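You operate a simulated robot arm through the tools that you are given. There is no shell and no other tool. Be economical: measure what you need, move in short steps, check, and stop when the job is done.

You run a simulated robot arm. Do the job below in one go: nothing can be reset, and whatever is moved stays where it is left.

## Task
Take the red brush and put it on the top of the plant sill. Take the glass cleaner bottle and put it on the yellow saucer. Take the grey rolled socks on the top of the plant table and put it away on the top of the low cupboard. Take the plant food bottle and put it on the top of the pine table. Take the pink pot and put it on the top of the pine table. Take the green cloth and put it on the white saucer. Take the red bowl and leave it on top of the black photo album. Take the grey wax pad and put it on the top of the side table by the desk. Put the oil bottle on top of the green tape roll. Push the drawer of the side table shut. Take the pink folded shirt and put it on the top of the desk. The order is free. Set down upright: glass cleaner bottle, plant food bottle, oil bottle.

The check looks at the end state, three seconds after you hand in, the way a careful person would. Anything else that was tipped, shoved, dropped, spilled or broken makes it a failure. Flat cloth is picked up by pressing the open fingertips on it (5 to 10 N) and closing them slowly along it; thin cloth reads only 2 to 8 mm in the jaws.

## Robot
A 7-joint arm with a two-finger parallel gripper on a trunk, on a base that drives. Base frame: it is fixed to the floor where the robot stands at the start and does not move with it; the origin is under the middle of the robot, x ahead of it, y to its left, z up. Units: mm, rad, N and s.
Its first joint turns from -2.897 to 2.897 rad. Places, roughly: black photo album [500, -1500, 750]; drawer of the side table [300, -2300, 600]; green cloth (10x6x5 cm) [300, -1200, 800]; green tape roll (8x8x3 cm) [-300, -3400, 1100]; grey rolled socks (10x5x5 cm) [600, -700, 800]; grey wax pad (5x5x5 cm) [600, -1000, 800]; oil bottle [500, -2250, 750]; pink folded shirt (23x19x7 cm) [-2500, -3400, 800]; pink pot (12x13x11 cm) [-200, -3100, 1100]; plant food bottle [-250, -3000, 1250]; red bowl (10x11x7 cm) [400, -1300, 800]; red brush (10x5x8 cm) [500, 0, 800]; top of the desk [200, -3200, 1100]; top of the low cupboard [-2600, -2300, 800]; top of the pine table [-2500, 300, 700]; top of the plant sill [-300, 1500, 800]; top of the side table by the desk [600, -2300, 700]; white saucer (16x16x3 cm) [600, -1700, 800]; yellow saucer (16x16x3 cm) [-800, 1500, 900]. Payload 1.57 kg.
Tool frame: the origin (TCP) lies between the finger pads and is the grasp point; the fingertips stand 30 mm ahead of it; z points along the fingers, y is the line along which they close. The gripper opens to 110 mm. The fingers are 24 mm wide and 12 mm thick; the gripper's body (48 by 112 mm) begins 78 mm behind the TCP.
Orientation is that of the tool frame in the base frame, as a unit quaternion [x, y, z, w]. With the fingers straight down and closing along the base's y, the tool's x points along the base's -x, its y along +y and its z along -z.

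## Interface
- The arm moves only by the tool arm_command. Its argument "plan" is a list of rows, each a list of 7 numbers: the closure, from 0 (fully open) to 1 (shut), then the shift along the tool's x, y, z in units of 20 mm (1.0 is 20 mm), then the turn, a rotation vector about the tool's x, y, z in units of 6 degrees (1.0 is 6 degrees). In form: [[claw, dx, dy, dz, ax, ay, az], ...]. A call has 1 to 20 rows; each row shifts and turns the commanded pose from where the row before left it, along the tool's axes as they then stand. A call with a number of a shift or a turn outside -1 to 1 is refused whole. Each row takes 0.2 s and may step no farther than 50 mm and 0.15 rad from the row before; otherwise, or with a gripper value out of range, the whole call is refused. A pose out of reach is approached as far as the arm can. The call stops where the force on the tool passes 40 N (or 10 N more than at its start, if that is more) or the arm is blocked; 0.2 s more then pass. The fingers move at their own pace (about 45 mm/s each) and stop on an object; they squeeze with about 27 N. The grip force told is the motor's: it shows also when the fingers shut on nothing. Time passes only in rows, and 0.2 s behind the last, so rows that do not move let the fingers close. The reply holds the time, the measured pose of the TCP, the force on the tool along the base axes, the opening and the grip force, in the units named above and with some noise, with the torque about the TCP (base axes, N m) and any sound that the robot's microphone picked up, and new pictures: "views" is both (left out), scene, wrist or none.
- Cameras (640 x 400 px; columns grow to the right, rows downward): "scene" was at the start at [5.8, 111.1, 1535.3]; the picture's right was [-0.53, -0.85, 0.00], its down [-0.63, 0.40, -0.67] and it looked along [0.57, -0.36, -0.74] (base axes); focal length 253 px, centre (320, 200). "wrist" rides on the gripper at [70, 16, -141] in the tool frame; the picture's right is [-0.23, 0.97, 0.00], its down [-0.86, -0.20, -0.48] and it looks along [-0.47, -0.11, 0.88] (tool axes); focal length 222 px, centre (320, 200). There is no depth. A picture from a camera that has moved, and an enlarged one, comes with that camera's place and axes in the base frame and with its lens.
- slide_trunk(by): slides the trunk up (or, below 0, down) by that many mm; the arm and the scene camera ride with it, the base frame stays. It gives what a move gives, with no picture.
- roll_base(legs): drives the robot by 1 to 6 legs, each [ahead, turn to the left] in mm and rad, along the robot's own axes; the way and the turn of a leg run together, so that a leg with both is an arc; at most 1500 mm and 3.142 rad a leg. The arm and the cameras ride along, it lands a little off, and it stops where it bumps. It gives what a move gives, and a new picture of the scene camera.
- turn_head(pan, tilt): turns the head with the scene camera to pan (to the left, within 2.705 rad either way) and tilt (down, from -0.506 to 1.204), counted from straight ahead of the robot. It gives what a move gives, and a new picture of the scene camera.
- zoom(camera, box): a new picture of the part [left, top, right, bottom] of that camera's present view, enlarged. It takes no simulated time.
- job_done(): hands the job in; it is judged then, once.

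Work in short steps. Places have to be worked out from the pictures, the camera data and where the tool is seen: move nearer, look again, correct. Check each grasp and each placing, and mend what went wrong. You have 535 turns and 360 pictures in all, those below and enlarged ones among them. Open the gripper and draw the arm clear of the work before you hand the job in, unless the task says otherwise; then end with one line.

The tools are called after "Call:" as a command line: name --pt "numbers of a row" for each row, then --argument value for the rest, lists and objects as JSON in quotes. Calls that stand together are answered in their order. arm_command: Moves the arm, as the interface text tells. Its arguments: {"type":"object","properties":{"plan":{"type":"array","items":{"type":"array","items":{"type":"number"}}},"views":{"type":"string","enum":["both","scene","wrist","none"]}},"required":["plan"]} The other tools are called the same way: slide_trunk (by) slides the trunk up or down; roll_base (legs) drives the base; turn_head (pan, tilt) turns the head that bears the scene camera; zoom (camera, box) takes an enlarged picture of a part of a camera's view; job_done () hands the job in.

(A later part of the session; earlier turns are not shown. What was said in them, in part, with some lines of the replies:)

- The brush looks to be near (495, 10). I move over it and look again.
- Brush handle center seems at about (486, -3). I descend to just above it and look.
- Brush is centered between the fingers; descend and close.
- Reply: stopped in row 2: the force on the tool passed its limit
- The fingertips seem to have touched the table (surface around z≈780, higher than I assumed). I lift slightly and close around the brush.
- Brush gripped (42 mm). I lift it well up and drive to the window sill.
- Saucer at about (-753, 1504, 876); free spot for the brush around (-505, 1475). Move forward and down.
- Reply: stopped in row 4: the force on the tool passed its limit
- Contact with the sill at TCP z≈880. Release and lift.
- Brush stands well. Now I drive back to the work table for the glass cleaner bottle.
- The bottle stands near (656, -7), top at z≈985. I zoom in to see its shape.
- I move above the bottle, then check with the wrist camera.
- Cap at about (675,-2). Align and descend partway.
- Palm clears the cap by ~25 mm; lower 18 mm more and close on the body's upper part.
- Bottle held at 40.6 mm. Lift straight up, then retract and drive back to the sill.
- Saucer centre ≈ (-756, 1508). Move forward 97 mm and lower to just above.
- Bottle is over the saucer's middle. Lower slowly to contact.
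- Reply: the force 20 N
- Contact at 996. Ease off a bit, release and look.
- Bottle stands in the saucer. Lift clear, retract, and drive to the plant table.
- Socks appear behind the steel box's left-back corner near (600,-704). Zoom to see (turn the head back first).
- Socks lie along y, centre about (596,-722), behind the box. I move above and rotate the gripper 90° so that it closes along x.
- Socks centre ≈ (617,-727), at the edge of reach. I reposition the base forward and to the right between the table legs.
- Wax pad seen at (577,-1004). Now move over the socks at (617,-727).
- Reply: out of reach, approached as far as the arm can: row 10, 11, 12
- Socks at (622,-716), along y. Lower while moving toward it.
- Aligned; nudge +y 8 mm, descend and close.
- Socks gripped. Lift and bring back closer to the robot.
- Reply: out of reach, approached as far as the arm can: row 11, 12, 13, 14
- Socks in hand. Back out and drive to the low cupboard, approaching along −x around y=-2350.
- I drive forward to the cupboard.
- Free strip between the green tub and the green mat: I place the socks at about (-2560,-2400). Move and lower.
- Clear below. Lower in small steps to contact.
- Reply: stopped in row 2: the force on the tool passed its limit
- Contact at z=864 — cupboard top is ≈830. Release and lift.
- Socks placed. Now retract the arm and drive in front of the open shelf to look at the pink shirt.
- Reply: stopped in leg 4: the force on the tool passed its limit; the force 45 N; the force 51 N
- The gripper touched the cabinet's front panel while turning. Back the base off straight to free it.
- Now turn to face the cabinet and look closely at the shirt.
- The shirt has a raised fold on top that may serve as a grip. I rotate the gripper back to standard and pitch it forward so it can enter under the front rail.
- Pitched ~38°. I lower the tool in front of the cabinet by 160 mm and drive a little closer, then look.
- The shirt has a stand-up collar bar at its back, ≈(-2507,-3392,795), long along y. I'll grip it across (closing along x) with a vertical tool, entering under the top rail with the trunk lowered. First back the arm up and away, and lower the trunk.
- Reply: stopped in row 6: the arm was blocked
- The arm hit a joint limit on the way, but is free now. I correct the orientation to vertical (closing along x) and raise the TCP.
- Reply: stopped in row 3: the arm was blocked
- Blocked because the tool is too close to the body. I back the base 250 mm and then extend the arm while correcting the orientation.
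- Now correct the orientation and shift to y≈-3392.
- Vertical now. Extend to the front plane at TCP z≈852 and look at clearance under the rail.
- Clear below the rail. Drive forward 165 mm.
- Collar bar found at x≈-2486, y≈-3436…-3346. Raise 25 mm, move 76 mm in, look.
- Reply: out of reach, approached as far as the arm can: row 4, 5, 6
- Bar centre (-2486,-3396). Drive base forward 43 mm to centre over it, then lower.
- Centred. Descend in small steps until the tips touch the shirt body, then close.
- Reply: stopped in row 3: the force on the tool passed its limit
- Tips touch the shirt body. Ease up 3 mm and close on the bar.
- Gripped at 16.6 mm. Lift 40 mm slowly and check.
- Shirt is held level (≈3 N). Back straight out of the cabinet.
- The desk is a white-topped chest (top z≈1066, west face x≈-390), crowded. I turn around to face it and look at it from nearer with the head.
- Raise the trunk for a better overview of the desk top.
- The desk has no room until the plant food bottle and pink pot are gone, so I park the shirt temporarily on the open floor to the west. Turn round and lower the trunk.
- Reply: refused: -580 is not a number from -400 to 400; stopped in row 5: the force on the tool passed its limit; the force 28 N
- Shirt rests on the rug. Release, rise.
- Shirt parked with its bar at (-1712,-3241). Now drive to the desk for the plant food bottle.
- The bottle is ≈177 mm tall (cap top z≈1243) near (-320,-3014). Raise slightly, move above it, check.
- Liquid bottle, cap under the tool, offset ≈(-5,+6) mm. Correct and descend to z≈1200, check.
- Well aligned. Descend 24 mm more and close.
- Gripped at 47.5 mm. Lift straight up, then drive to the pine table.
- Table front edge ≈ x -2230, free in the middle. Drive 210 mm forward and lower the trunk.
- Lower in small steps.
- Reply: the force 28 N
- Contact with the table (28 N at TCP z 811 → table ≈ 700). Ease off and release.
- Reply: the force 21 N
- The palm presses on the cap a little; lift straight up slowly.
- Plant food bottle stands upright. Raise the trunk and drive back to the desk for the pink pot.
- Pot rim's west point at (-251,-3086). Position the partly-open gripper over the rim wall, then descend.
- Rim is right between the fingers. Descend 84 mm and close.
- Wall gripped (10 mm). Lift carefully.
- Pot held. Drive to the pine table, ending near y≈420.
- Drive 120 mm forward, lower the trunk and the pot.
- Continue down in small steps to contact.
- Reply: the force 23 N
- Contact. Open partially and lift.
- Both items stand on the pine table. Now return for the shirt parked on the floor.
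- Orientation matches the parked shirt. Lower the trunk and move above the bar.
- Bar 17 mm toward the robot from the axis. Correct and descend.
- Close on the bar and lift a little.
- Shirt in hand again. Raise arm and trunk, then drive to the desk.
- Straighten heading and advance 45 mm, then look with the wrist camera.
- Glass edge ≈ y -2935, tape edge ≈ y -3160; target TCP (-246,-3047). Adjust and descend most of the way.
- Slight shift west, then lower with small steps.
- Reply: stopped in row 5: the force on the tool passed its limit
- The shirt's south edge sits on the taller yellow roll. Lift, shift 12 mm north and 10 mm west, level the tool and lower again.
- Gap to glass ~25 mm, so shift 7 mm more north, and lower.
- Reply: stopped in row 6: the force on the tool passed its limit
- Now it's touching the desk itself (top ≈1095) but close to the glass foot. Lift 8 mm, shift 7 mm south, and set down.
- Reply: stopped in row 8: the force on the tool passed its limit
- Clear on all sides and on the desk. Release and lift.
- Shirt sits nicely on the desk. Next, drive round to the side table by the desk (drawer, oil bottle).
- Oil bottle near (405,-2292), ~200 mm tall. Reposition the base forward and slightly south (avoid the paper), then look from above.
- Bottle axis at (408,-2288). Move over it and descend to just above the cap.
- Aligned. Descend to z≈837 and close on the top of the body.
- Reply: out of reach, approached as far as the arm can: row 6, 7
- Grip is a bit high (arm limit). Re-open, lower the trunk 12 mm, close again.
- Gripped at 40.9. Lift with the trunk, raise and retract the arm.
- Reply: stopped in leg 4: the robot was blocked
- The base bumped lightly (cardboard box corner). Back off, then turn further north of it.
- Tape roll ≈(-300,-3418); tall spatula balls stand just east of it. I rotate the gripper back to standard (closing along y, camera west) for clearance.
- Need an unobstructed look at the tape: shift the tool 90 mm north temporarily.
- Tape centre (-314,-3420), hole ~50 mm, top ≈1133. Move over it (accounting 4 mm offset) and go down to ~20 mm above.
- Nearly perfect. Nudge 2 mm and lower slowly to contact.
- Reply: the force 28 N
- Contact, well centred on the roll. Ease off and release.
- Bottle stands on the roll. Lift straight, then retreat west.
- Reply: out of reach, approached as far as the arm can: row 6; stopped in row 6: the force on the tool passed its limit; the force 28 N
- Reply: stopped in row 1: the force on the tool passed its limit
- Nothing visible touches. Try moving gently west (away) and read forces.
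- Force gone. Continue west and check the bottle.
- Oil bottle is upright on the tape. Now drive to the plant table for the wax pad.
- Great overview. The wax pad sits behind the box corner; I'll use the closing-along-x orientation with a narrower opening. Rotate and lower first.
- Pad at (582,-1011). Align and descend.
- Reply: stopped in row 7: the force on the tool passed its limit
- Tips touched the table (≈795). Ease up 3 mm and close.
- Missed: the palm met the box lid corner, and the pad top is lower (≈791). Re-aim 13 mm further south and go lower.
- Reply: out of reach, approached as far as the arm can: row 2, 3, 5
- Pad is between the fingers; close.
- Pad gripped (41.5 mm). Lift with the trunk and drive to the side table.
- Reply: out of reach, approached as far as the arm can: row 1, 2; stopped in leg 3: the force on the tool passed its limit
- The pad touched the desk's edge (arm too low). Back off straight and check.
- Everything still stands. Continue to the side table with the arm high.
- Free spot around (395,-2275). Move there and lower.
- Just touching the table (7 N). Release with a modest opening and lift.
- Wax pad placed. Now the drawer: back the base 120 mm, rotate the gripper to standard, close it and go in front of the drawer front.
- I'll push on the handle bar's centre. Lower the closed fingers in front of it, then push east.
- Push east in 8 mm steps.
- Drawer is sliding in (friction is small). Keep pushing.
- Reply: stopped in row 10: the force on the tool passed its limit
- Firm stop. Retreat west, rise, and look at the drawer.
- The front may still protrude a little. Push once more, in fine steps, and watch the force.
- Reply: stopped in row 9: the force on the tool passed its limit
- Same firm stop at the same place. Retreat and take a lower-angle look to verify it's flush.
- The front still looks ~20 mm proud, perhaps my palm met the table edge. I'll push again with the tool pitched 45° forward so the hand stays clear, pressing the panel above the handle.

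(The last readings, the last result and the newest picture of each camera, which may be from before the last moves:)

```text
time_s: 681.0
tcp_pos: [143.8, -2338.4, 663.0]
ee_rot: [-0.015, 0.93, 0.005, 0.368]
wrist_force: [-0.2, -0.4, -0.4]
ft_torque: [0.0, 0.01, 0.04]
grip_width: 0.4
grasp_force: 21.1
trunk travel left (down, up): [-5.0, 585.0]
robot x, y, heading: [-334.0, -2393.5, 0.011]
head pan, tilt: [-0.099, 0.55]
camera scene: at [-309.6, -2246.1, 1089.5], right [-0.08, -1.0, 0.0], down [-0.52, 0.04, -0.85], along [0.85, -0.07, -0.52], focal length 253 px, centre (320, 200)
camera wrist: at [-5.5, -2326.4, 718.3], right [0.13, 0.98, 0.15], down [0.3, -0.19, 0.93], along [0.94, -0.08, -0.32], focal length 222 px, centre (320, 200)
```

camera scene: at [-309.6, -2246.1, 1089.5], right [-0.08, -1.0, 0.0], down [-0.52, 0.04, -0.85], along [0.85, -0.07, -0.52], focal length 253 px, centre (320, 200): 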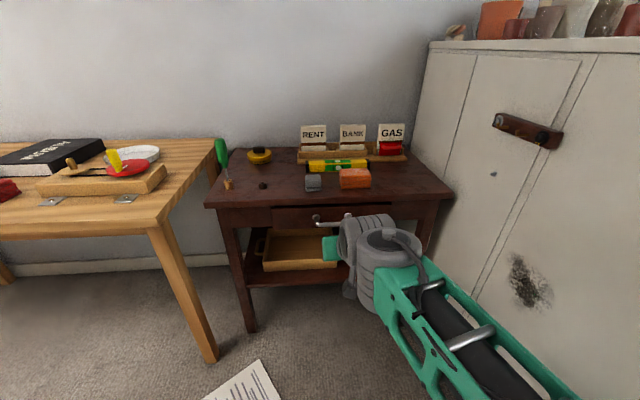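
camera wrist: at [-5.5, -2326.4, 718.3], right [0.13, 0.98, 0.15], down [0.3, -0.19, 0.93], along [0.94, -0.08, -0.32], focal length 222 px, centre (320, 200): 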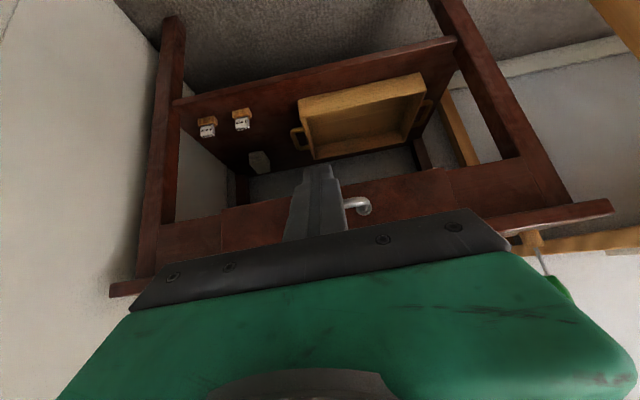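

Call:
zoom --camera "wrist" --box '[360, 120, 600, 270]'

Call:
zoom --camera "scene" --box '[200, 160, 480, 260]'

```text
2.67 times, centred on (480, 195) of wrist
camera zoom: at [-5.5, -2326.4, 718.3], right [0.13, 0.98, 0.15], down [0.3, -0.19, 0.93], along [0.94, -0.08, -0.32], focal length 592 px, centre (-107, 213)
```

zoom: 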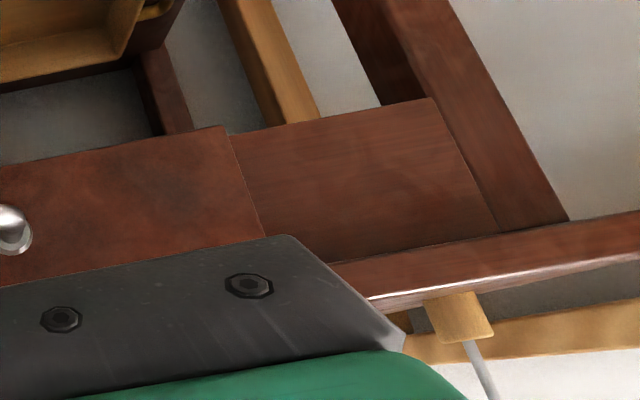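

```text
2.29 times, centred on (340, 210) of scene
camera zoom: at [-309.6, -2246.1, 1089.5], right [-0.08, -1.0, 0.0], down [-0.52, 0.04, -0.85], along [0.85, -0.07, -0.52], focal length 578 px, centre (274, 177)
```

zoom: 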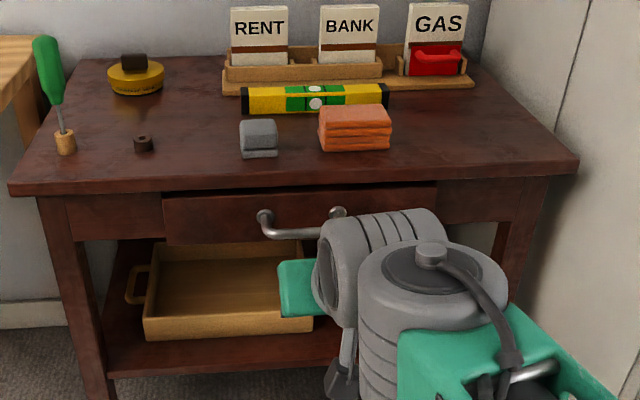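

Advance with the pitched tool to the panel.

Call:
arm_command --pt "1 -0.729 0 0.684 0 0 0" --pt "1 -0.729 0 0.684 0 0 0" --pt "1 -0.729 0 0.684 0 0 0" --pt "1 -0.729 0 0.684 0 0 0" --pt "1 -0.729 0 0.684 0 0 0" --pt "1 -0.729 0 0.684 0 0 0" --pt "1 -0.18 0 0.17 0 0 0" --pt "1 -0.18 0 0.17 0 0 0" --pt "1 -0.18 0 0.17 0 0 0" --pt "1 -0.18 0 0.17 0 0 0" --pt "1 -0.18 0 0.17 0 0 0" --pt "1 -0.18 0 0.17 0 0 0" --pt "1 -0.18 0 0.17 0 0 0" --views "none"

Call:
zoom --camera "scene" --box '[200, 160, 480, 260]'

```text
time_s: 683.3
tcp_pos: [281.0, -2333.9, 663.4]
ee_rot: [-0.015, 0.931, 0.004, 0.364]
wrist_force: [-19.5, -1.6, 9.6]
ft_torque: [-0.09, 0.47, -0.14]
grip_width: 0.0
grasp_force: 21.9
trunk travel left (down, up): [-5.0, 585.0]
robot x, y, heading: [-336.3, -2392.3, 0.015]
head pan, tilt: [-0.099, 0.55]
stopped in row 11: the force on the tool passed its limit (the readings are from after the stop); the commanded pose is now the measured one
```

```text
2.29 times, centred on (340, 210) of scene
camera zoom: at [-312.0, -2246.3, 1089.8], right [-0.08, -1.0, 0.0], down [-0.52, 0.04, -0.85], along [0.85, -0.07, -0.52], focal length 578 px, centre (274, 177)
```

zoom: 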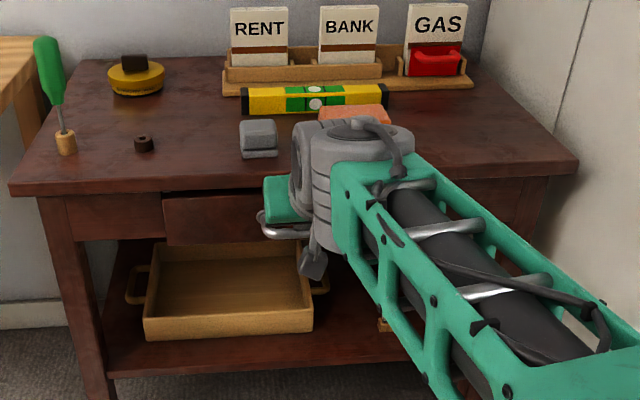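

The panel is rigidly at its stop (same position again), so the drawer is shut. Retreat, un-pitch, raise the trunk.

Call:
arm_command --pt "1 0.729 0 -0.684 0 0 0" --pt "1 0.729 0 -0.684 0 0 0" --pt "1 0.729 0 -0.684 0 0 0" --pt "1 0.729 0 -0.684 0 0 0" --pt "1 0.729 0 -0.684 0 0 0" --pt "1 0.729 0 -0.684 0 0 0" --pt "1 0 0 0 0 1 0" --pt "1 0 0 0 0 1 0" --pt "1 0 0 0 0 1 0" --pt "1 0 0 0 0 1 0" --pt "1 0 0 0 0 1 0" --pt "1 0 0 0 0 1 0" --pt "1 0 0 0 0 1 0" --pt "0 0 0 0 0 0.15 0" --views "none"

Call:
zoom --camera "scene" --box '[200, 160, 360, 260]'

Call:
slide_trunk --by 395

```text
time_s: 686.3
tcp_pos: [162.0, -2337.0, 661.9]
ee_rot: [-0.015, 1.0, -0.003, -0.004]
wrist_force: [0.3, 0.0, 0.5]
ft_torque: [0.0, -0.01, -0.01]
grip_width: 31.8
grasp_force: 0.2
trunk travel left (down, up): [-5.0, 585.0]
robot x, y, heading: [-336.6, -2390.0, 0.015]
head pan, tilt: [-0.099, 0.55]
```

```text
4.00 times, centred on (280, 210) of scene
camera zoom: at [-310.2, -2246.1, 1089.5], right [-0.08, -1.0, 0.0], down [-0.52, 0.04, -0.85], along [0.85, -0.07, -0.52], focal length 1012 px, centre (480, 160)
```

zoom: 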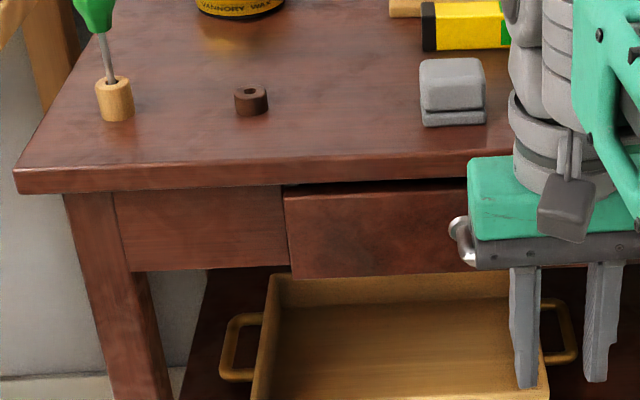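

```text
time_s: 690.1
tcp_pos: [162.7, -2336.6, 1057.1]
ee_rot: [-0.016, 1.0, -0.002, -0.003]
wrist_force: [1.5, 0.1, 0.9]
ft_torque: [-0.02, -0.03, 0.02]
grip_width: 109.7
grasp_force: 0.1
trunk travel left (down, up): [-400.0, 190.0]
robot x, y, heading: [-337.9, -2392.2, 0.014]
head pan, tilt: [-0.099, 0.55]
```

Now drive to the plant table for the bowl and cloth.

Call:
roll_base --legs '[[-110, 0], [0, 1.556], [960, 0], [0, -1.571], [385, 0]]'

Call:
turn_head --pan 0.1 --tilt 0.8

Call:
arm_command --pt "0 0 0 0 0 0 0" --views "wrist"

```text
time_s: 705.7
tcp_pos: [396.1, -1346.3, 1056.5]
ee_rot: [-0.019, 1.0, -0.003, -0.002]
wrist_force: [0.9, 0.6, -0.2]
ft_torque: [0.02, -0.02, 0.02]
grip_width: 110.1
grasp_force: 0.0
trunk travel left (down, up): [-400.0, 190.0]
robot x, y, heading: [-106.2, -1404.6, 0.025]
head pan, tilt: [-0.099, 0.55]
camera scene: at [-78.3, -1258.4, 1484.5], right [-0.07, -1.0, 0.0], down [-0.52, 0.04, -0.85], along [0.85, -0.06, -0.52], focal length 253 px, centre (320, 200)
```

scene: 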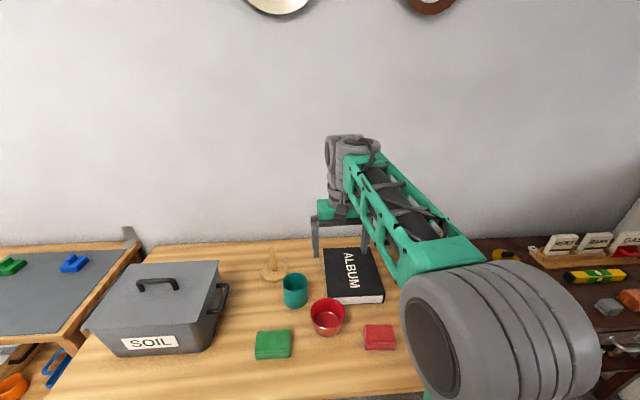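

```text
time_s: 706.5
tcp_pos: [395.5, -1345.1, 1057.0]
ee_rot: [-0.019, 1.0, -0.002, -0.003]
wrist_force: [0.1, 0.0, 0.2]
ft_torque: [-0.01, 0.0, -0.04]
grip_width: 110.2
grasp_force: 0.0
trunk travel left (down, up): [-400.0, 190.0]
robot x, y, heading: [-103.6, -1404.9, 0.025]
head pan, tilt: [0.099, 0.799]
camera scene: at [-87.8, -1241.8, 1463.2], right [0.12, -0.99, 0.0], down [-0.71, -0.09, -0.7], along [0.69, 0.09, -0.72], focal length 253 px, centre (320, 200)
```

scene: 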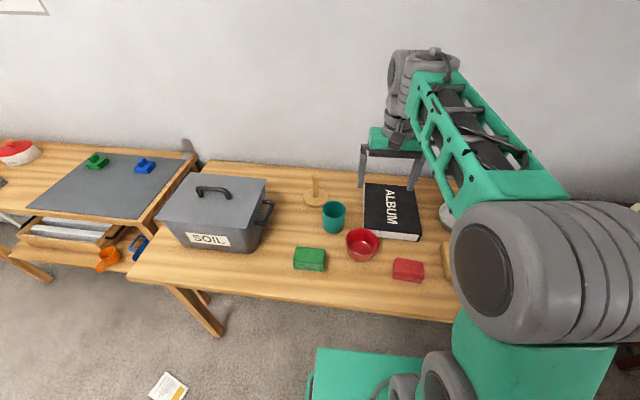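

```text
time_s: 706.9
tcp_pos: [396.4, -1344.8, 1058.0]
ee_rot: [-0.019, 1.0, -0.002, -0.002]
wrist_force: [0.1, -0.1, 0.1]
ft_torque: [-0.04, 0.0, -0.01]
grip_width: 110.2
grasp_force: 0.1
trunk travel left (down, up): [-400.0, 190.0]
robot x, y, heading: [-100.9, -1406.7, 0.025]
head pan, tilt: [0.099, 0.799]
camera wrist: at [324.8, -1332.2, 1199.3], right [0.19, 0.98, 0.0], down [0.86, -0.16, 0.47], along [0.47, -0.09, -0.88], focal length 222 px, centre (320, 200)
```

wrist: 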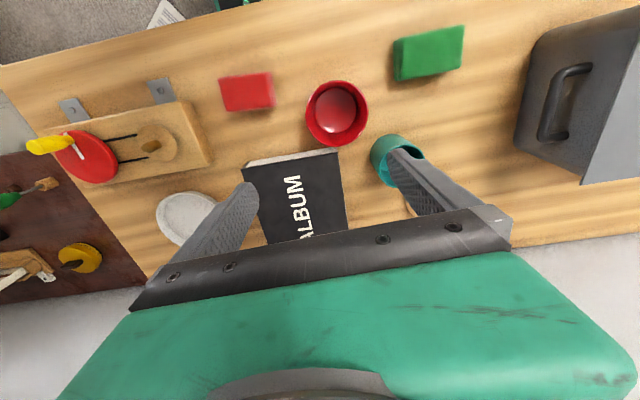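

Bowl rim centre (378,-1315), rim z≈815; album centre ≈(548,-1413). Go over the bowl's north rim with a partial opening.

Call:
arm_command --pt "0.35 0.2 1 0.5 0 0 0" --pt "0.35 0.2 1 0.5 0 0 0" --pt "0.35 0.2 1 0.5 0 0 0" --pt "0.35 0.2 1.0 0.5 0 0 0" --pt "0.35 0 0.07 1 0 0 0" --pt "0.35 0 0 1 0 0 0" --pt "0.35 0 0 1 0 0 0" --pt "0.35 0 0 1 0 0 0" --pt "0.35 0 0 1 0 0 0" --pt "0.35 0 0 0 0 0 0" --views "wrist"

```text
time_s: 709.0
tcp_pos: [374.7, -1263.8, 918.4]
ee_rot: [-0.02, 1.0, -0.001, -0.003]
wrist_force: [0.2, -0.6, -0.6]
ft_torque: [-0.02, -0.02, 0.0]
grip_width: 71.5
grasp_force: 0.0
trunk travel left (down, up): [-400.0, 190.0]
robot x, y, heading: [-105.7, -1404.2, 0.023]
head pan, tilt: [0.099, 0.799]
camera wrist: at [305.8, -1251.1, 1060.1], right [0.19, 0.98, 0.0], down [0.86, -0.16, 0.47], along [0.47, -0.09, -0.88], focal length 222 px, centre (320, 200)
```

wrist: 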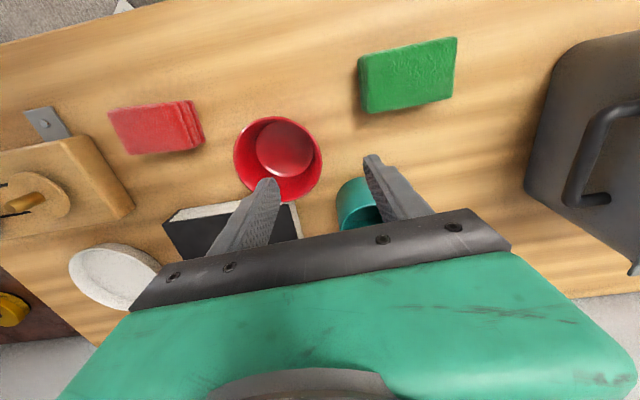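

Aligned with the rim. Descend ~102 mm and close.

Call:
arm_command --pt "0.35 0 0 1 0 0 0" --pt "0.35 0 0 1 0 0 0" --pt "0.35 0 0 1 0 0 0" --pt "0.35 0 0 1 0 0 0" --pt "0.35 0 0 0.7 0 0 0" --pt "0.35 0 0 0.4 0 0 0" --pt "0.7 0 0 0 0 0 0" --pt "1 0 0 0 0 0 0" --pt "1 0 0 0 0 0 0" --pt "1 0 0 0 0 0 0" --pt "1 0 0 0 0 0 0" --views "wrist"

```text
time_s: 711.5
tcp_pos: [376.2, -1267.7, 814.6]
ee_rot: [-0.02, 1.0, -0.002, -0.003]
wrist_force: [-1.6, -2.1, 5.2]
ft_torque: [-0.64, 0.08, -0.17]
grip_width: 12.8
grasp_force: 26.2
trunk travel left (down, up): [-400.0, 190.0]
robot x, y, heading: [-106.4, -1405.5, 0.023]
head pan, tilt: [0.099, 0.799]
camera wrist: at [304.3, -1252.9, 956.5], right [0.19, 0.98, 0.0], down [0.86, -0.17, 0.47], along [0.47, -0.09, -0.88], focal length 222 px, centre (320, 200)
```

wrist: 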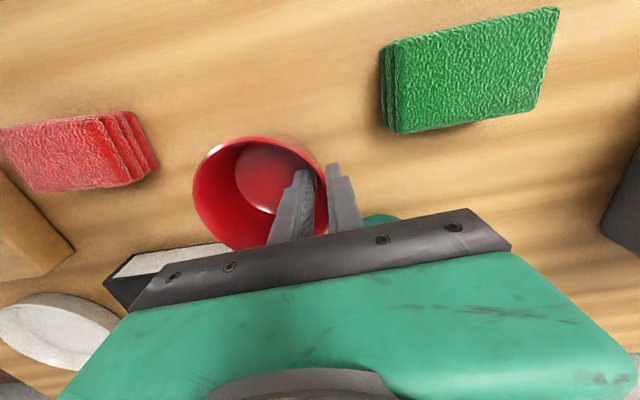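

Bowl rim gripped. Lift and carry over the album.

Call:
arm_command --pt "1 0 0 -0.4 0 0 0" --pt "1 0 0 -0.8 0 0 0" --pt "1 0 0 -1 0 0 0" --pt "1 0 0 -1 0 0 0" --pt "1 0 0 -1 0 0 0" --pt "1 0 0 -1 0 0 0" --pt "1 -0.918 -0.565 0 0 0 0" --pt "1 -0.918 -0.565 0 0 0 0" --pt "1 -0.918 -0.565 0 0 0 0" --pt "1 -0.918 -0.565 0 0 0 0" --pt "1 -0.918 -0.565 0 0 0 0" --pt "1 -0.918 -0.565 0 0 0 0" --pt "1 -0.918 -0.565 0 0 0 0" --pt "1 -0.918 -0.565 0 0 0 0" --pt "1 -0.918 -0.565 0 0 0 0" --views "both"

```text
time_s: 714.6
tcp_pos: [542.8, -1360.7, 919.1]
ee_rot: [-0.019, 1.0, -0.001, -0.004]
wrist_force: [-0.6, 0.4, -1.5]
ft_torque: [0.06, 0.04, 0.01]
grip_width: 6.4
grasp_force: 26.0
trunk travel left (down, up): [-400.0, 190.0]
robot x, y, heading: [-102.9, -1405.2, 0.024]
head pan, tilt: [0.099, 0.799]
camera scene: at [-87.5, -1241.7, 1463.1], right [0.12, -0.99, 0.0], down [-0.71, -0.09, -0.7], along [0.69, 0.09, -0.72], focal length 253 px, centre (320, 200)
camera wrist: at [473.4, -1346.9, 1060.1], right [0.19, 0.98, 0.0], down [0.87, -0.16, 0.47], along [0.46, -0.09, -0.88], focal length 222 px, centre (320, 200)
```

scene: 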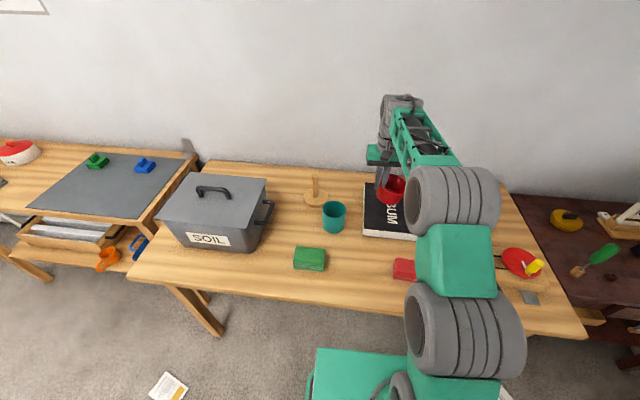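
wrist: 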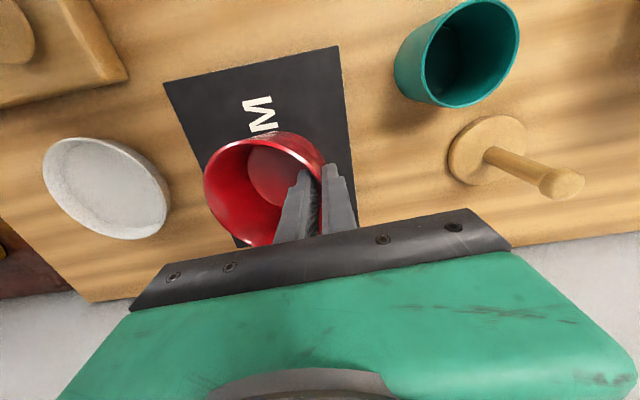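

Bowl is over the album; shift ~12 mm toward its centre and lower to contact.

Call:
arm_command --pt "1 -0.6 -0.6 0.5 0 0 0" --pt "1 0 0 0.8 0 0 0" --pt "1 0 0 0.8 0 0 0" --pt "1 0 0 0.4 0 0 0" --pt "1 0 0 0.3 0 0 0" --pt "1 0 0 0.2 0 0 0" --pt "1 0 0 0.2 0 0 0" --pt "1 0 0 0.2 0 0 0" --pt "1 0 0 0.2 0 0 0" --pt "1 0 0 0.2 0 0 0" --pt "1 0 0 0.2 0 0 0" --views "none"

```text
time_s: 716.7
tcp_pos: [559.8, -1370.7, 854.3]
ee_rot: [-0.019, 1.0, -0.002, 0.004]
wrist_force: [-0.7, 1.4, 15.0]
ft_torque: [-0.85, 0.5, -0.24]
grip_width: 8.3
grasp_force: 27.4
trunk travel left (down, up): [-400.0, 190.0]
robot x, y, heading: [-99.8, -1406.8, 0.025]
head pan, tilt: [0.099, 0.799]
stopped in row 10: the force on the tool passed its limit (the readings are from after the stop); the commanded pose is now the measured one
```

Contact with the album at z≈854. Open partly and lift.

Call:
arm_command --pt "1 0 0 -0.1 0 0 0" --pt "0.6 0 0 0 0 0 0" --pt "0.5 0 0 0 0 0 0" --pt "0.5 0 0 0 0 0 0" --pt "0.5 0 0 -0.5 0 0 0" --pt "0.5 0 0 -1 0 0 0" --pt "0.5 0 0 -1 0 0 0" --pt "0.5 0 0 -1 0 0 0" --pt "0.5 0 0 -1 0 0 0" --pt "0.3 0 0 -1 0 0 0" --pt "0 0 0 -1 0 0 0" --pt "0 0 0 -1 0 0 0" --views "wrist"

```text
time_s: 719.3
tcp_pos: [558.7, -1371.0, 1000.7]
ee_rot: [-0.02, 1.0, 0.0, 0.0]
wrist_force: [0.0, 0.2, 0.1]
ft_torque: [0.0, 0.02, 0.0]
grip_width: 109.8
grasp_force: 0.0
trunk travel left (down, up): [-400.0, 190.0]
robot x, y, heading: [-104.4, -1406.8, 0.028]
head pan, tilt: [0.099, 0.799]
camera wrist: at [488.3, -1358.6, 1143.0], right [0.19, 0.98, 0.0], down [0.86, -0.16, 0.48], along [0.47, -0.09, -0.88], focal length 222 px, centre (320, 200)
```

wrist: 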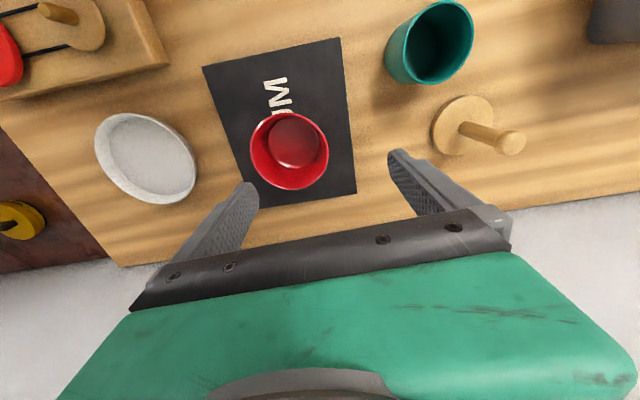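

Bowl is centred on the album. Now to the green cloth at (319,-1157), rotating to close along x.

Call:
arm_command --pt "0 0.965 0.93 0 0 0 0" --pt "0 0.965 0.93 0 0 0 0" --pt "0 0.965 0.93 0 0 0 0" --pt "0 0.965 0.93 0 0 0 0" --pt "0 0.965 0.93 0 0 0 0" --pt "0 0.965 0.93 0 0 0 0" --pt "0 0.965 0.93 0 0 0 0" --pt "0 0.965 0.93 0 0 0 0" --pt "0 0.965 0.93 0 0 0 0" --pt "0 0.965 0.93 0 0 0 0" --pt "0 0.965 0.93 0 0 0 0" --pt "0 0.965 0.93 0 0 0 0" --views "none"

Call:
arm_command --pt "0 0 0 0 0 0 1" --pt "0 0 0 0 0 0 1" --pt "0 0 0 0 0 0 1" --pt "0 0 0 0 0 0 1" --pt "0 0 0 0 0 0 1" --pt "0 0 0 0 0 0 1" --pt "0 0 0 0 0 0 1" --pt "0 0 0 0 0 0 1" --pt "0 0 0 0 0 0 1" --pt "0 0 0 0 0 0 1" --pt "0 0 0 0 0 0 1" --pt "0 0 0 0 0 0 1" --pt "0 0 0 0 0 0 1" --pt "0 0 0 0 0 0 1" --pt "0 0 0 0 0 0 0.8" --views "wrist"

```text
time_s: 721.9
tcp_pos: [317.9, -1156.3, 1001.0]
ee_rot: [-0.02, 1.0, -0.001, 0.001]
wrist_force: [-0.1, 0.6, 0.0]
ft_torque: [0.02, -0.02, -0.02]
grip_width: 110.0
grasp_force: 0.0
trunk travel left (down, up): [-400.0, 190.0]
robot x, y, heading: [-101.1, -1407.2, 0.022]
head pan, tilt: [0.099, 0.799]
```

```text
time_s: 725.1
tcp_pos: [318.5, -1157.2, 1002.7]
ee_rot: [0.686, 0.727, -0.002, 0.002]
wrist_force: [0.8, -0.1, -1.0]
ft_torque: [0.0, 0.0, 0.01]
grip_width: 110.2
grasp_force: 0.1
trunk travel left (down, up): [-400.0, 190.0]
robot x, y, heading: [-103.6, -1405.4, 0.02]
head pan, tilt: [0.099, 0.799]
camera wrist: at [328.7, -1087.0, 1144.4], right [0.99, -0.17, 0.0], down [-0.15, -0.86, 0.48], along [-0.08, -0.47, -0.88], focal length 222 px, centre (320, 200)
```

wrist: 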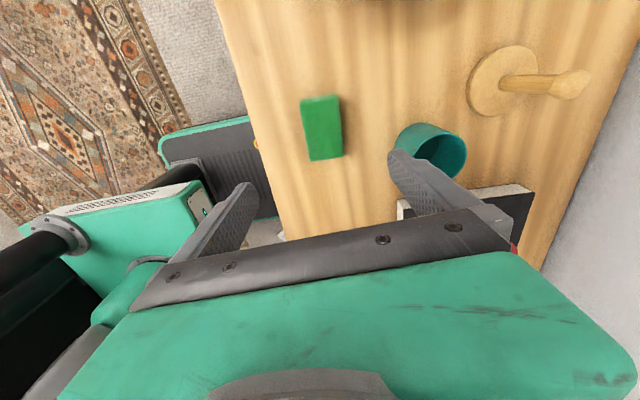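

Cloth aligned along y under the tool. Correct yaw 3° and descend.

Call:
arm_command --pt "0 0.3 0.15 0 0 0 0.56" --pt "0 0 0 1 0 0 0" --pt "0 0 0 1 0 0 0" --pt "0 0 0 1 0 0 0" --pt "0 0 0 1 0 0 0" --pt "0 0 0 1 0 0 0" --pt "0 0 0 1 0 0 0" --pt "0 0 0 1 0 0 0" --pt "0 0 0 0 0 0 0" --views "wrist"

```text
time_s: 727.1
tcp_pos: [319.4, -1152.4, 861.2]
ee_rot: [0.706, 0.708, -0.001, 0.003]
wrist_force: [0.2, -0.5, -0.3]
ft_torque: [-0.05, 0.0, -0.03]
grip_width: 109.8
grasp_force: 0.1
trunk travel left (down, up): [-400.0, 190.0]
robot x, y, heading: [-103.5, -1406.4, 0.026]
head pan, tilt: [0.099, 0.799]
camera wrist: at [336.0, -1083.3, 1002.7], right [0.97, -0.23, 0.0], down [-0.2, -0.85, 0.48], along [-0.11, -0.47, -0.88], focal length 222 px, centre (320, 200)
```

wrist: 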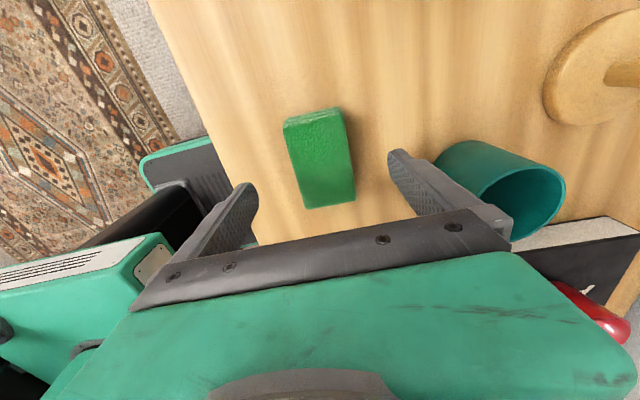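

Call:
arm_command --pt "0 0 0 1 0 0 0" --pt "0 0 0 1 0 0 0" --pt "0 0 0 1 0 0 0" --pt "0 0 0 0.5 0 0 0" --pt "0 0 0 0.3 0 0 0" --pt "0.5 0 0 0 0 0 0" --pt "1 0 0 0 0 0 0" --pt "1 0 0 0 0 0 0" --pt "1 0 0 0 0 0 0" --pt "1 0 0 0 0 0 0" --pt "1 0 0 0 0 0 0" --views "wrist"

```text
time_s: 729.5
tcp_pos: [321.5, -1152.1, 786.2]
ee_rot: [0.706, 0.708, 0.0, 0.001]
wrist_force: [0.0, -0.1, -0.6]
ft_torque: [0.02, -0.02, -0.03]
grip_width: 59.5
grasp_force: 26.8
trunk travel left (down, up): [-400.0, 190.0]
robot x, y, heading: [-104.6, -1403.5, 0.024]
head pan, tilt: [0.099, 0.799]
camera wrist: at [336.6, -1082.3, 928.1], right [0.97, -0.23, 0.0], down [-0.2, -0.85, 0.48], along [-0.11, -0.47, -0.88], focal length 222 px, centre (320, 200)
```

wrist: 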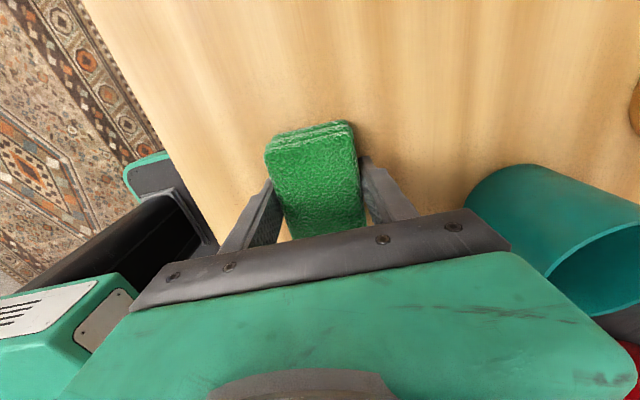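

Cloth gripped (59.5 mm). Lift high, rotate to standard orientation, and shift the base south.

Call:
arm_command --pt "1 0 0 -0.5 0 0 0" --pt "1 0 0 -1 0 0 0" --pt "1 0 0 -1 0 0 0" --pt "1 0 0 -1 0 0 0" --pt "1 0 0 -1 0 0 0" --pt "1 0 0 -1 0 0 -1" --pt "1 0 0 -1 0 0 -1" --pt "1 0 0 -1 0 0 -1" --pt "1 0 0 -1 0 0 -1" --pt "1 0 0 -1 0 0 -1" --pt "1 0 0 -1 0 0 -1" --pt "1 0 0 -1 0 0 -1" --pt "1 0 0 -1 0 0 -1" --pt "1 0 0 -1 0 0 -1" --pt "1 0 0 0 0 0 -1" --pt "1 0 0 0 0 0 -1" --pt "1 0 0 0 0 0 -1" --pt "1 0 0 0 0 0 -1" --pt "1 0 0 0 0 0 -1" --pt "1 0 0 0 0 0 -1" --views "none"

Call:
roll_base --legs '[[-200, 0], [0, -0.9], [200, 0], [0, 0.88], [60, 0]]'

Call:
arm_command --pt "1 0 0 0 0 0 0" --views "wrist"

```text
time_s: 733.7
tcp_pos: [320.2, -1150.8, 1057.0]
ee_rot: [-0.001, 1.0, -0.001, 0.001]
wrist_force: [-0.8, 0.0, 0.1]
ft_torque: [-0.01, -0.02, -0.02]
grip_width: 59.1
grasp_force: 26.5
trunk travel left (down, up): [-400.0, 190.0]
robot x, y, heading: [-104.1, -1406.8, 0.027]
head pan, tilt: [0.099, 0.799]
```

```text
time_s: 741.6
tcp_pos: [309.6, -1306.8, 1056.9]
ee_rot: [0.0, 1.0, -0.002, 0.0]
wrist_force: [-0.2, 0.3, -1.2]
ft_torque: [-0.02, -0.03, -0.01]
grip_width: 59.2
grasp_force: 26.6
trunk travel left (down, up): [-400.0, 190.0]
robot x, y, heading: [-114.2, -1564.0, 0.024]
head pan, tilt: [0.099, 0.799]
camera scene: at [-99.2, -1397.0, 1463.1], right [0.12, -0.99, 0.0], down [-0.71, -0.09, -0.7], along [0.69, 0.09, -0.72], focal length 253 px, centre (320, 200)
```

scene: 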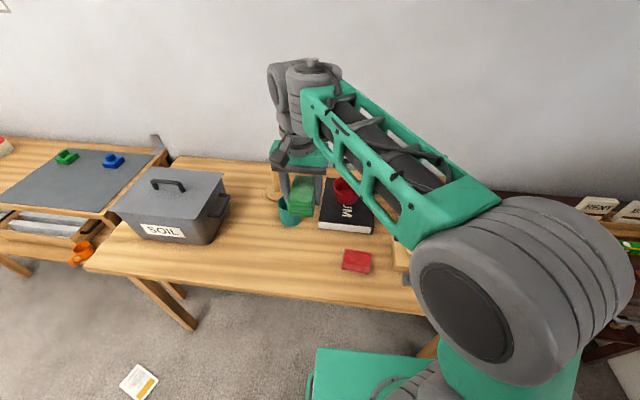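

```text
time_s: 742.0
tcp_pos: [309.4, -1307.4, 1056.8]
ee_rot: [-0.002, 1.0, -0.001, 0.001]
wrist_force: [-0.8, 0.1, -1.0]
ft_torque: [-0.02, -0.02, -0.01]
grip_width: 59.5
grasp_force: 27.2
trunk travel left (down, up): [-400.0, 190.0]
robot x, y, heading: [-117.3, -1563.1, 0.025]
head pan, tilt: [0.099, 0.799]
camera wrist: at [237.4, -1290.6, 1198.1], right [0.22, 0.97, 0.0], down [0.86, -0.2, 0.48], along [0.47, -0.11, -0.88], focal length 222 px, centre (320, 200)
```

wrist: 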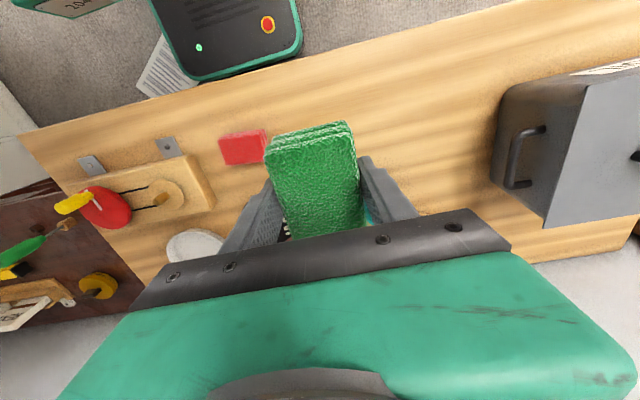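

Carry the cloth over to the saucer.

Call:
arm_command --pt "1 -0.634 -0.984 0.15 0 0 0" --pt "1 -0.634 -0.984 0.15 0 0 0" --pt "1 -0.634 -0.984 0.15 0 0 0" --pt "1 -0.634 -0.984 0.15 0 0 0" --pt "1 -0.634 -0.984 0.15 0 0 0" --pt "1 -0.634 -0.984 0.15 0 0 0" --pt "1 -0.634 -0.984 0.15 0 0 0" --pt "1 -0.634 -0.984 0.15 0 0 0" --pt "1 -0.634 -0.984 0.15 0 0 0" --pt "1 -0.634 -0.984 0.15 0 0 0" --pt "1 -0.634 -0.984 0.15 0 0 0" --pt "1 -0.634 -0.984 0.15 0 0 0" --pt "1 -0.634 -0.984 0.15 0 0 0" --pt "1 -0.634 -0.984 0.15 0 0 0" --pt "1 -0.634 -0.984 0.15 0 0 0" --pt "1 -0.634 -0.984 0.15 0 0 0" --pt "1 -0.634 -0.984 0.15 0 0 0" --pt "1 -0.634 -0.984 0.15 0 0 0" --pt "1 -0.634 -0.984 0.15 0 0 0" --views "both"

```text
time_s: 746.0
tcp_pos: [550.7, -1680.8, 1000.1]
ee_rot: [-0.001, 1.0, -0.001, 0.001]
wrist_force: [-0.2, -0.3, -0.6]
ft_torque: [-0.02, -0.01, 0.01]
grip_width: 59.4
grasp_force: 26.5
trunk travel left (down, up): [-400.0, 190.0]
robot x, y, heading: [-116.0, -1560.3, 0.025]
head pan, tilt: [0.099, 0.799]
camera scene: at [-99.1, -1396.7, 1463.1], right [0.12, -0.99, 0.0], down [-0.71, -0.09, -0.7], along [0.69, 0.09, -0.72], focal length 253 px, centre (320, 200)
camera wrist: at [479.8, -1664.9, 1142.0], right [0.23, 0.97, 0.0], down [0.86, -0.2, 0.48], along [0.47, -0.11, -0.88], focal length 222 px, centre (320, 200)
```

scene: 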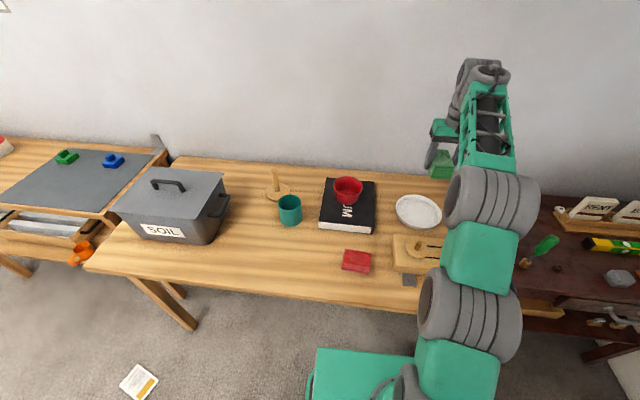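
wrist: 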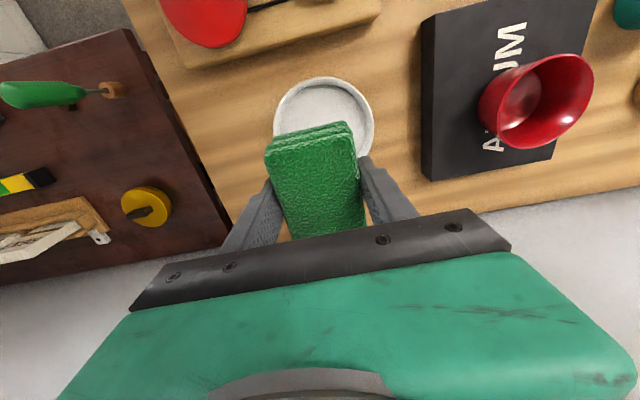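

Saucer centre is right below. Lower.

Call:
arm_command --pt "1 0 0.15 1 0 0 0" --pt "1 0 0 1 0 0 0" --pt "1 0 0 1 0 0 0" --pt "1 0 0 1 0 0 0" --pt "1 0 0 1 0 0 0" --pt "1 0 0 1 0 0 0" --pt "1 0 0 1 0 0 0" --pt "1 0 0 1 0 0 0" --pt "1 0 0 0.4 0 0 0" --pt "1 0 0 0 0 0 0" --views "wrist"

```text
time_s: 748.2
tcp_pos: [553.6, -1676.7, 833.3]
ee_rot: [-0.001, 1.0, -0.001, 0.001]
wrist_force: [0.6, -0.3, -0.5]
ft_torque: [0.0, 0.03, 0.03]
grip_width: 59.4
grasp_force: 27.1
trunk travel left (down, up): [-400.0, 190.0]
robot x, y, heading: [-112.8, -1562.5, 0.026]
head pan, tilt: [0.099, 0.799]
camera wrist: at [481.5, -1661.3, 973.4], right [0.22, 0.97, 0.0], down [0.86, -0.2, 0.48], along [0.47, -0.11, -0.88], focal length 222 px, centre (320, 200)
```

wrist: 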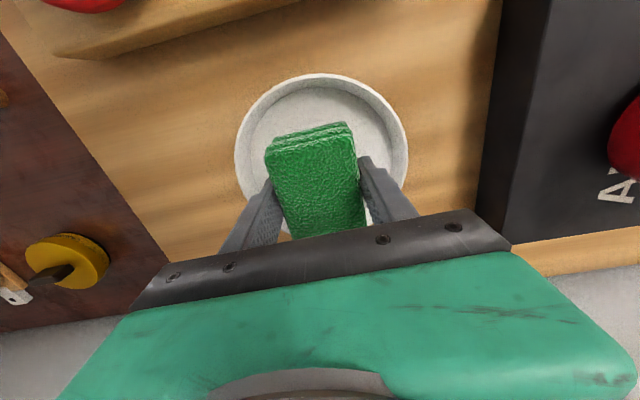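

Call:
arm_command --pt "1 0 0 0.4 0 0 0" --pt "1 0 0 0.4 0 0 0" --pt "1 0 0 0.3 0 0 0" --pt "1 0 0 0.2 0 0 0" --pt "1 0 0 0.2 0 0 0" --pt "1 0 0 0.2 0 0 0" --pt "1 0 0 0.2 0 0 0" --pt "1 0 0 0.2 0 0 0" --pt "1 0 0 0.2 0 0 0" --views "none"

```text
time_s: 750.2
tcp_pos: [551.7, -1678.1, 793.0]
ee_rot: [-0.001, 1.0, -0.002, 0.004]
wrist_force: [-4.5, 1.8, 28.4]
ft_torque: [0.43, 0.56, 0.05]
grip_width: 59.5
grasp_force: 27.1
trunk travel left (down, up): [-400.0, 190.0]
robot x, y, heading: [-113.7, -1562.6, 0.025]
head pan, tilt: [0.099, 0.799]
```

Contact with the saucer. Release (partial opening) and lift.

Call:
arm_command --pt "1 0 0 -0.15 0 0 0" --pt "0.4 0 0 0 0 0 0" --pt "0.25 0 0 0 0 0 0" --pt "0.25 0 0 0 0 0 0" --pt "0.25 0 0 -0.5 0 0 0" --pt "0.25 0 0 -1 0 0 0" --pt "0.25 0 0 -1 0 0 0" --pt "0.25 0 0 -1 0 0 0" --pt "0.25 0 0 -1 0 0 0" --pt "0.25 0 0 -1 0 0 0" --pt "0 0 0 -1 0 0 0" --pt "0 0 0 -1 0 0 0" --pt "0 0 0 -1 0 0 0" --views "both"

```text
time_s: 753.0
tcp_pos: [549.6, -1676.9, 959.5]
ee_rot: [-0.002, 1.0, 0.0, 0.0]
wrist_force: [0.7, 0.3, -0.1]
ft_torque: [0.02, -0.03, 0.02]
grip_width: 109.9
grasp_force: 0.1
trunk travel left (down, up): [-400.0, 190.0]
robot x, y, heading: [-115.7, -1559.5, 0.022]
head pan, tilt: [0.099, 0.799]
camera scene: at [-99.4, -1397.3, 1463.1], right [0.12, -0.99, 0.0], down [-0.71, -0.09, -0.7], along [0.69, 0.09, -0.72], focal length 253 px, centre (320, 200)
camera wrist: at [478.5, -1661.5, 1100.9], right [0.22, 0.97, 0.0], down [0.86, -0.2, 0.48], along [0.47, -0.11, -0.88], focal length 222 px, centre (320, 200)
```

scene: 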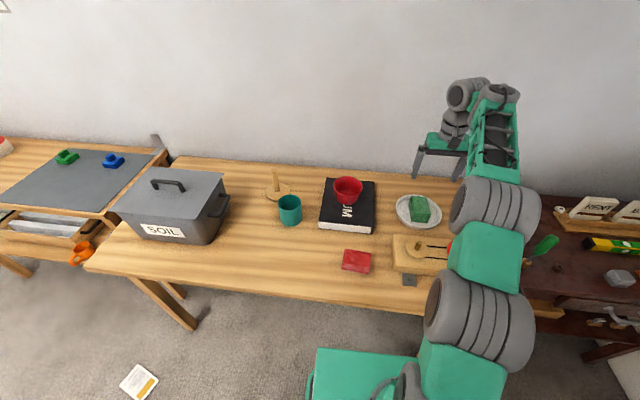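
wrist: 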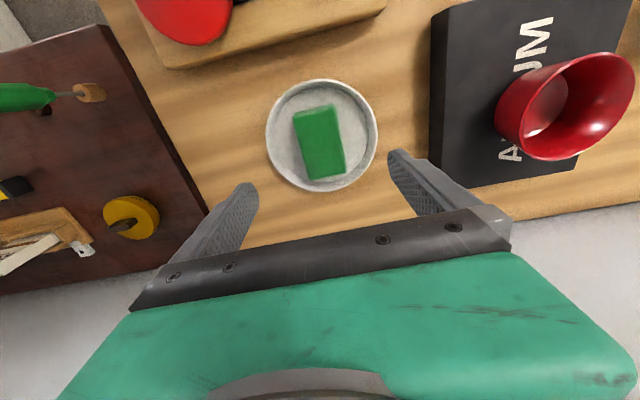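

Cloth is in the saucer. Retract the arm, and check the drawer from the north-west side.

Call:
arm_command --pt "0 0 0 -1 0 0 0" --pt "0 0 0 -1 0 0 0" --pt "0 1 1 -1 0 0 0" --pt "0 1 1 -1 0 0 0" --pt "0 1 1 -1 0 0 0" --pt "0 1 1 0 0 0 0" --pt "0 1 1 0 0 0 0" --pt "0 1 1 0 0 0 0" --pt "0 1 1 0 0 0 0" --pt "0 1 1 0 0 0 0" --pt "0 1 1 0 0 0 0" --pt "0 0 1 0 0 0 0" --views "none"

Call:
roll_base --legs '[[-250, 0]]'

Call:
slide_trunk --by -250

Call:
turn_head --pan -0.85 --tilt 0.45

```text
time_s: 755.6
tcp_pos: [369.9, -1477.2, 1058.4]
ee_rot: [-0.001, 1.0, -0.002, 0.001]
wrist_force: [0.0, 0.6, 1.0]
ft_torque: [0.02, 0.05, 0.0]
grip_width: 109.9
grasp_force: 0.1
trunk travel left (down, up): [-400.0, 190.0]
robot x, y, heading: [-116.0, -1561.2, 0.027]
head pan, tilt: [0.099, 0.799]
```

```text
time_s: 757.5
tcp_pos: [119.7, -1485.7, 1058.7]
ee_rot: [-0.001, 1.0, -0.002, 0.001]
wrist_force: [-0.1, -0.9, 0.2]
ft_torque: [0.01, 0.0, 0.03]
grip_width: 110.0
grasp_force: 0.0
trunk travel left (down, up): [-400.0, 190.0]
robot x, y, heading: [-366.6, -1565.9, 0.027]
head pan, tilt: [0.099, 0.799]
camera scene: at [-349.6, -1403.5, 1463.2], right [0.12, -0.99, 0.0], down [-0.71, -0.09, -0.7], along [0.69, 0.09, -0.72], focal length 253 px, centre (320, 200)
```

scene: 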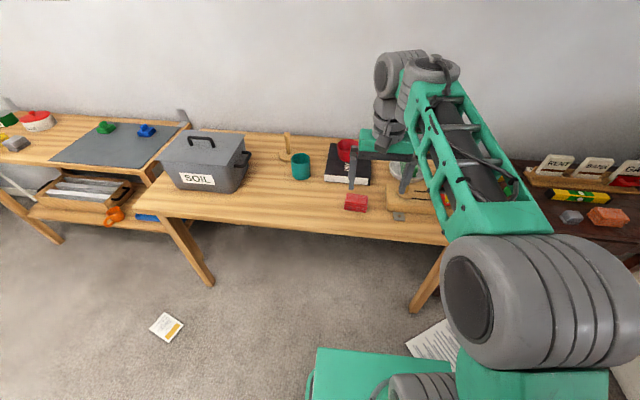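

```text
time_s: 760.0
tcp_pos: [119.1, -1485.1, 807.8]
ee_rot: [0.0, 1.0, -0.002, 0.001]
wrist_force: [0.8, 0.4, -0.9]
ft_torque: [0.04, 0.0, -0.01]
grip_width: 109.8
grasp_force: 0.1
trunk travel left (down, up): [-150.0, 440.0]
robot x, y, heading: [-368.3, -1565.0, 0.031]
head pan, tilt: [0.099, 0.799]
```

```text
time_s: 761.3
tcp_pos: [120.7, -1485.9, 808.4]
ee_rot: [0.0, 1.0, -0.002, 0.0]
wrist_force: [0.2, 0.7, 0.2]
ft_torque: [0.0, 0.0, 0.02]
grip_width: 109.8
grasp_force: 0.0
trunk travel left (down, up): [-150.0, 440.0]
robot x, y, heading: [-364.6, -1569.1, 0.025]
head pan, tilt: [-0.85, 0.45]
camera scene: at [-367.2, -1481.0, 1243.6], right [-0.73, -0.68, 0.0], down [-0.3, 0.32, -0.9], along [0.61, -0.66, -0.44], focal length 253 px, centre (320, 200)
```

scene: 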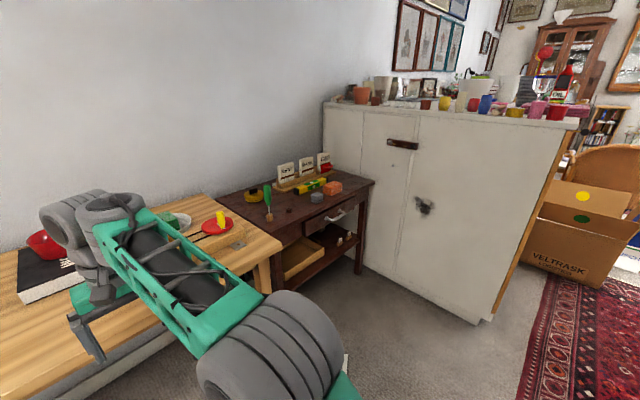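

Call:
zoom --camera "scene" --box '[270, 170, 390, 260]'

Call:
zoom --camera "scene" --box '[320, 40, 640, 240]'

```text
4.44 times, centred on (330, 215) of scene
camera zoom: at [-367.2, -1481.0, 1243.6], right [-0.73, -0.68, 0.0], down [-0.3, 0.32, -0.9], along [0.61, -0.66, -0.44], focal length 1124 px, centre (276, 133)
```

zoom: 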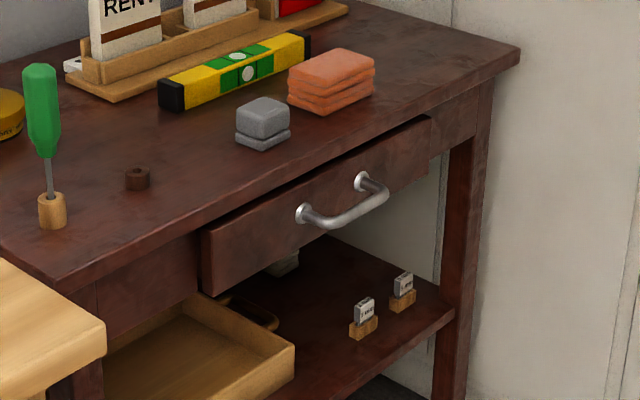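

```text
2.00 times, centred on (480, 140) of scene
camera zoom: at [-367.2, -1481.0, 1243.6], right [-0.73, -0.68, 0.0], down [-0.3, 0.32, -0.9], along [0.61, -0.66, -0.44], focal length 506 px, centre (0, 320)
```

zoom: 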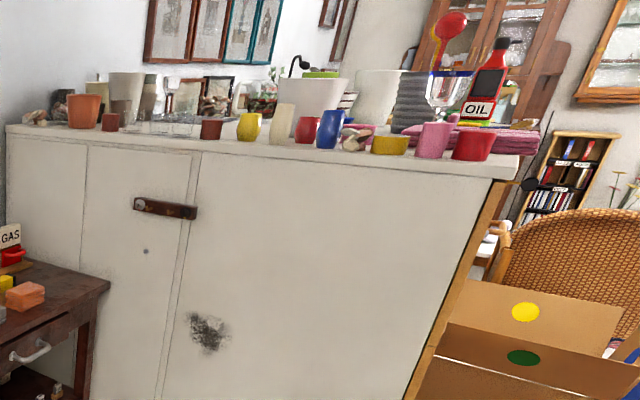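

Call:
zoom --camera "scene" --box '[295, 205, 335, 240]'

Call:
zoom --camera "scene" --box '[335, 185, 375, 220]'

```text
11.43 times, centred on (315, 222) of scene
camera zoom: at [-367.2, -1481.0, 1243.6], right [-0.73, -0.68, 0.0], down [-0.3, 0.32, -0.9], along [0.61, -0.66, -0.44], focal length 2892 px, centre (377, -57)
```

zoom: 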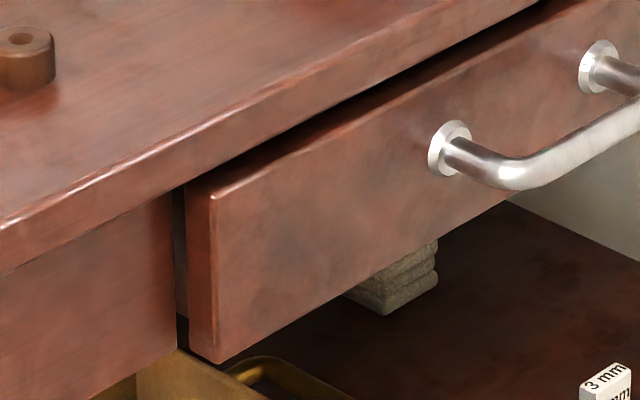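

```text
11.43 times, centred on (355, 202) of scene
camera zoom: at [-367.2, -1481.0, 1243.6], right [-0.73, -0.68, 0.0], down [-0.3, 0.32, -0.9], along [0.61, -0.66, -0.44], focal length 2892 px, centre (-80, 171)
```

zoom: 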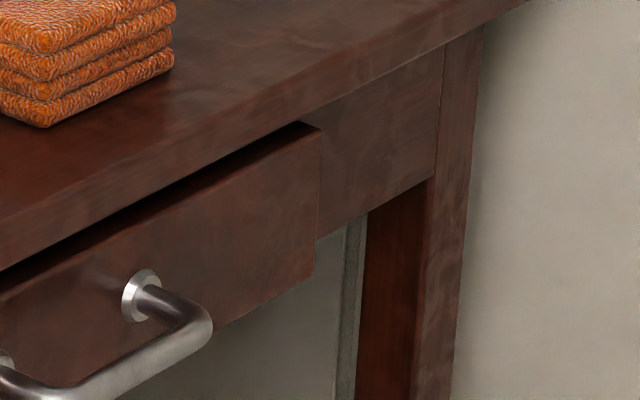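

All of the items are where they should be, and the drawer sits against its stop, its front about 16 mm proud of the frame. The gripper is open and the arm is clear, so I hand the job in.

Call:
job_done

```text
The job is handed in.
```

I handed the job in with all ten items placed and the three bottles standing upright. The drawer is pushed to a firm stop: three pushes at the 40 N limit ended in the same place, but its front sits about 16 mm proud of the frame, so I could not confirm it is fully flush. Along the way the robot bumped the cardboard box by the desk, the shelf cabinet front and the desk edge; I saw nothing tipped or moved.
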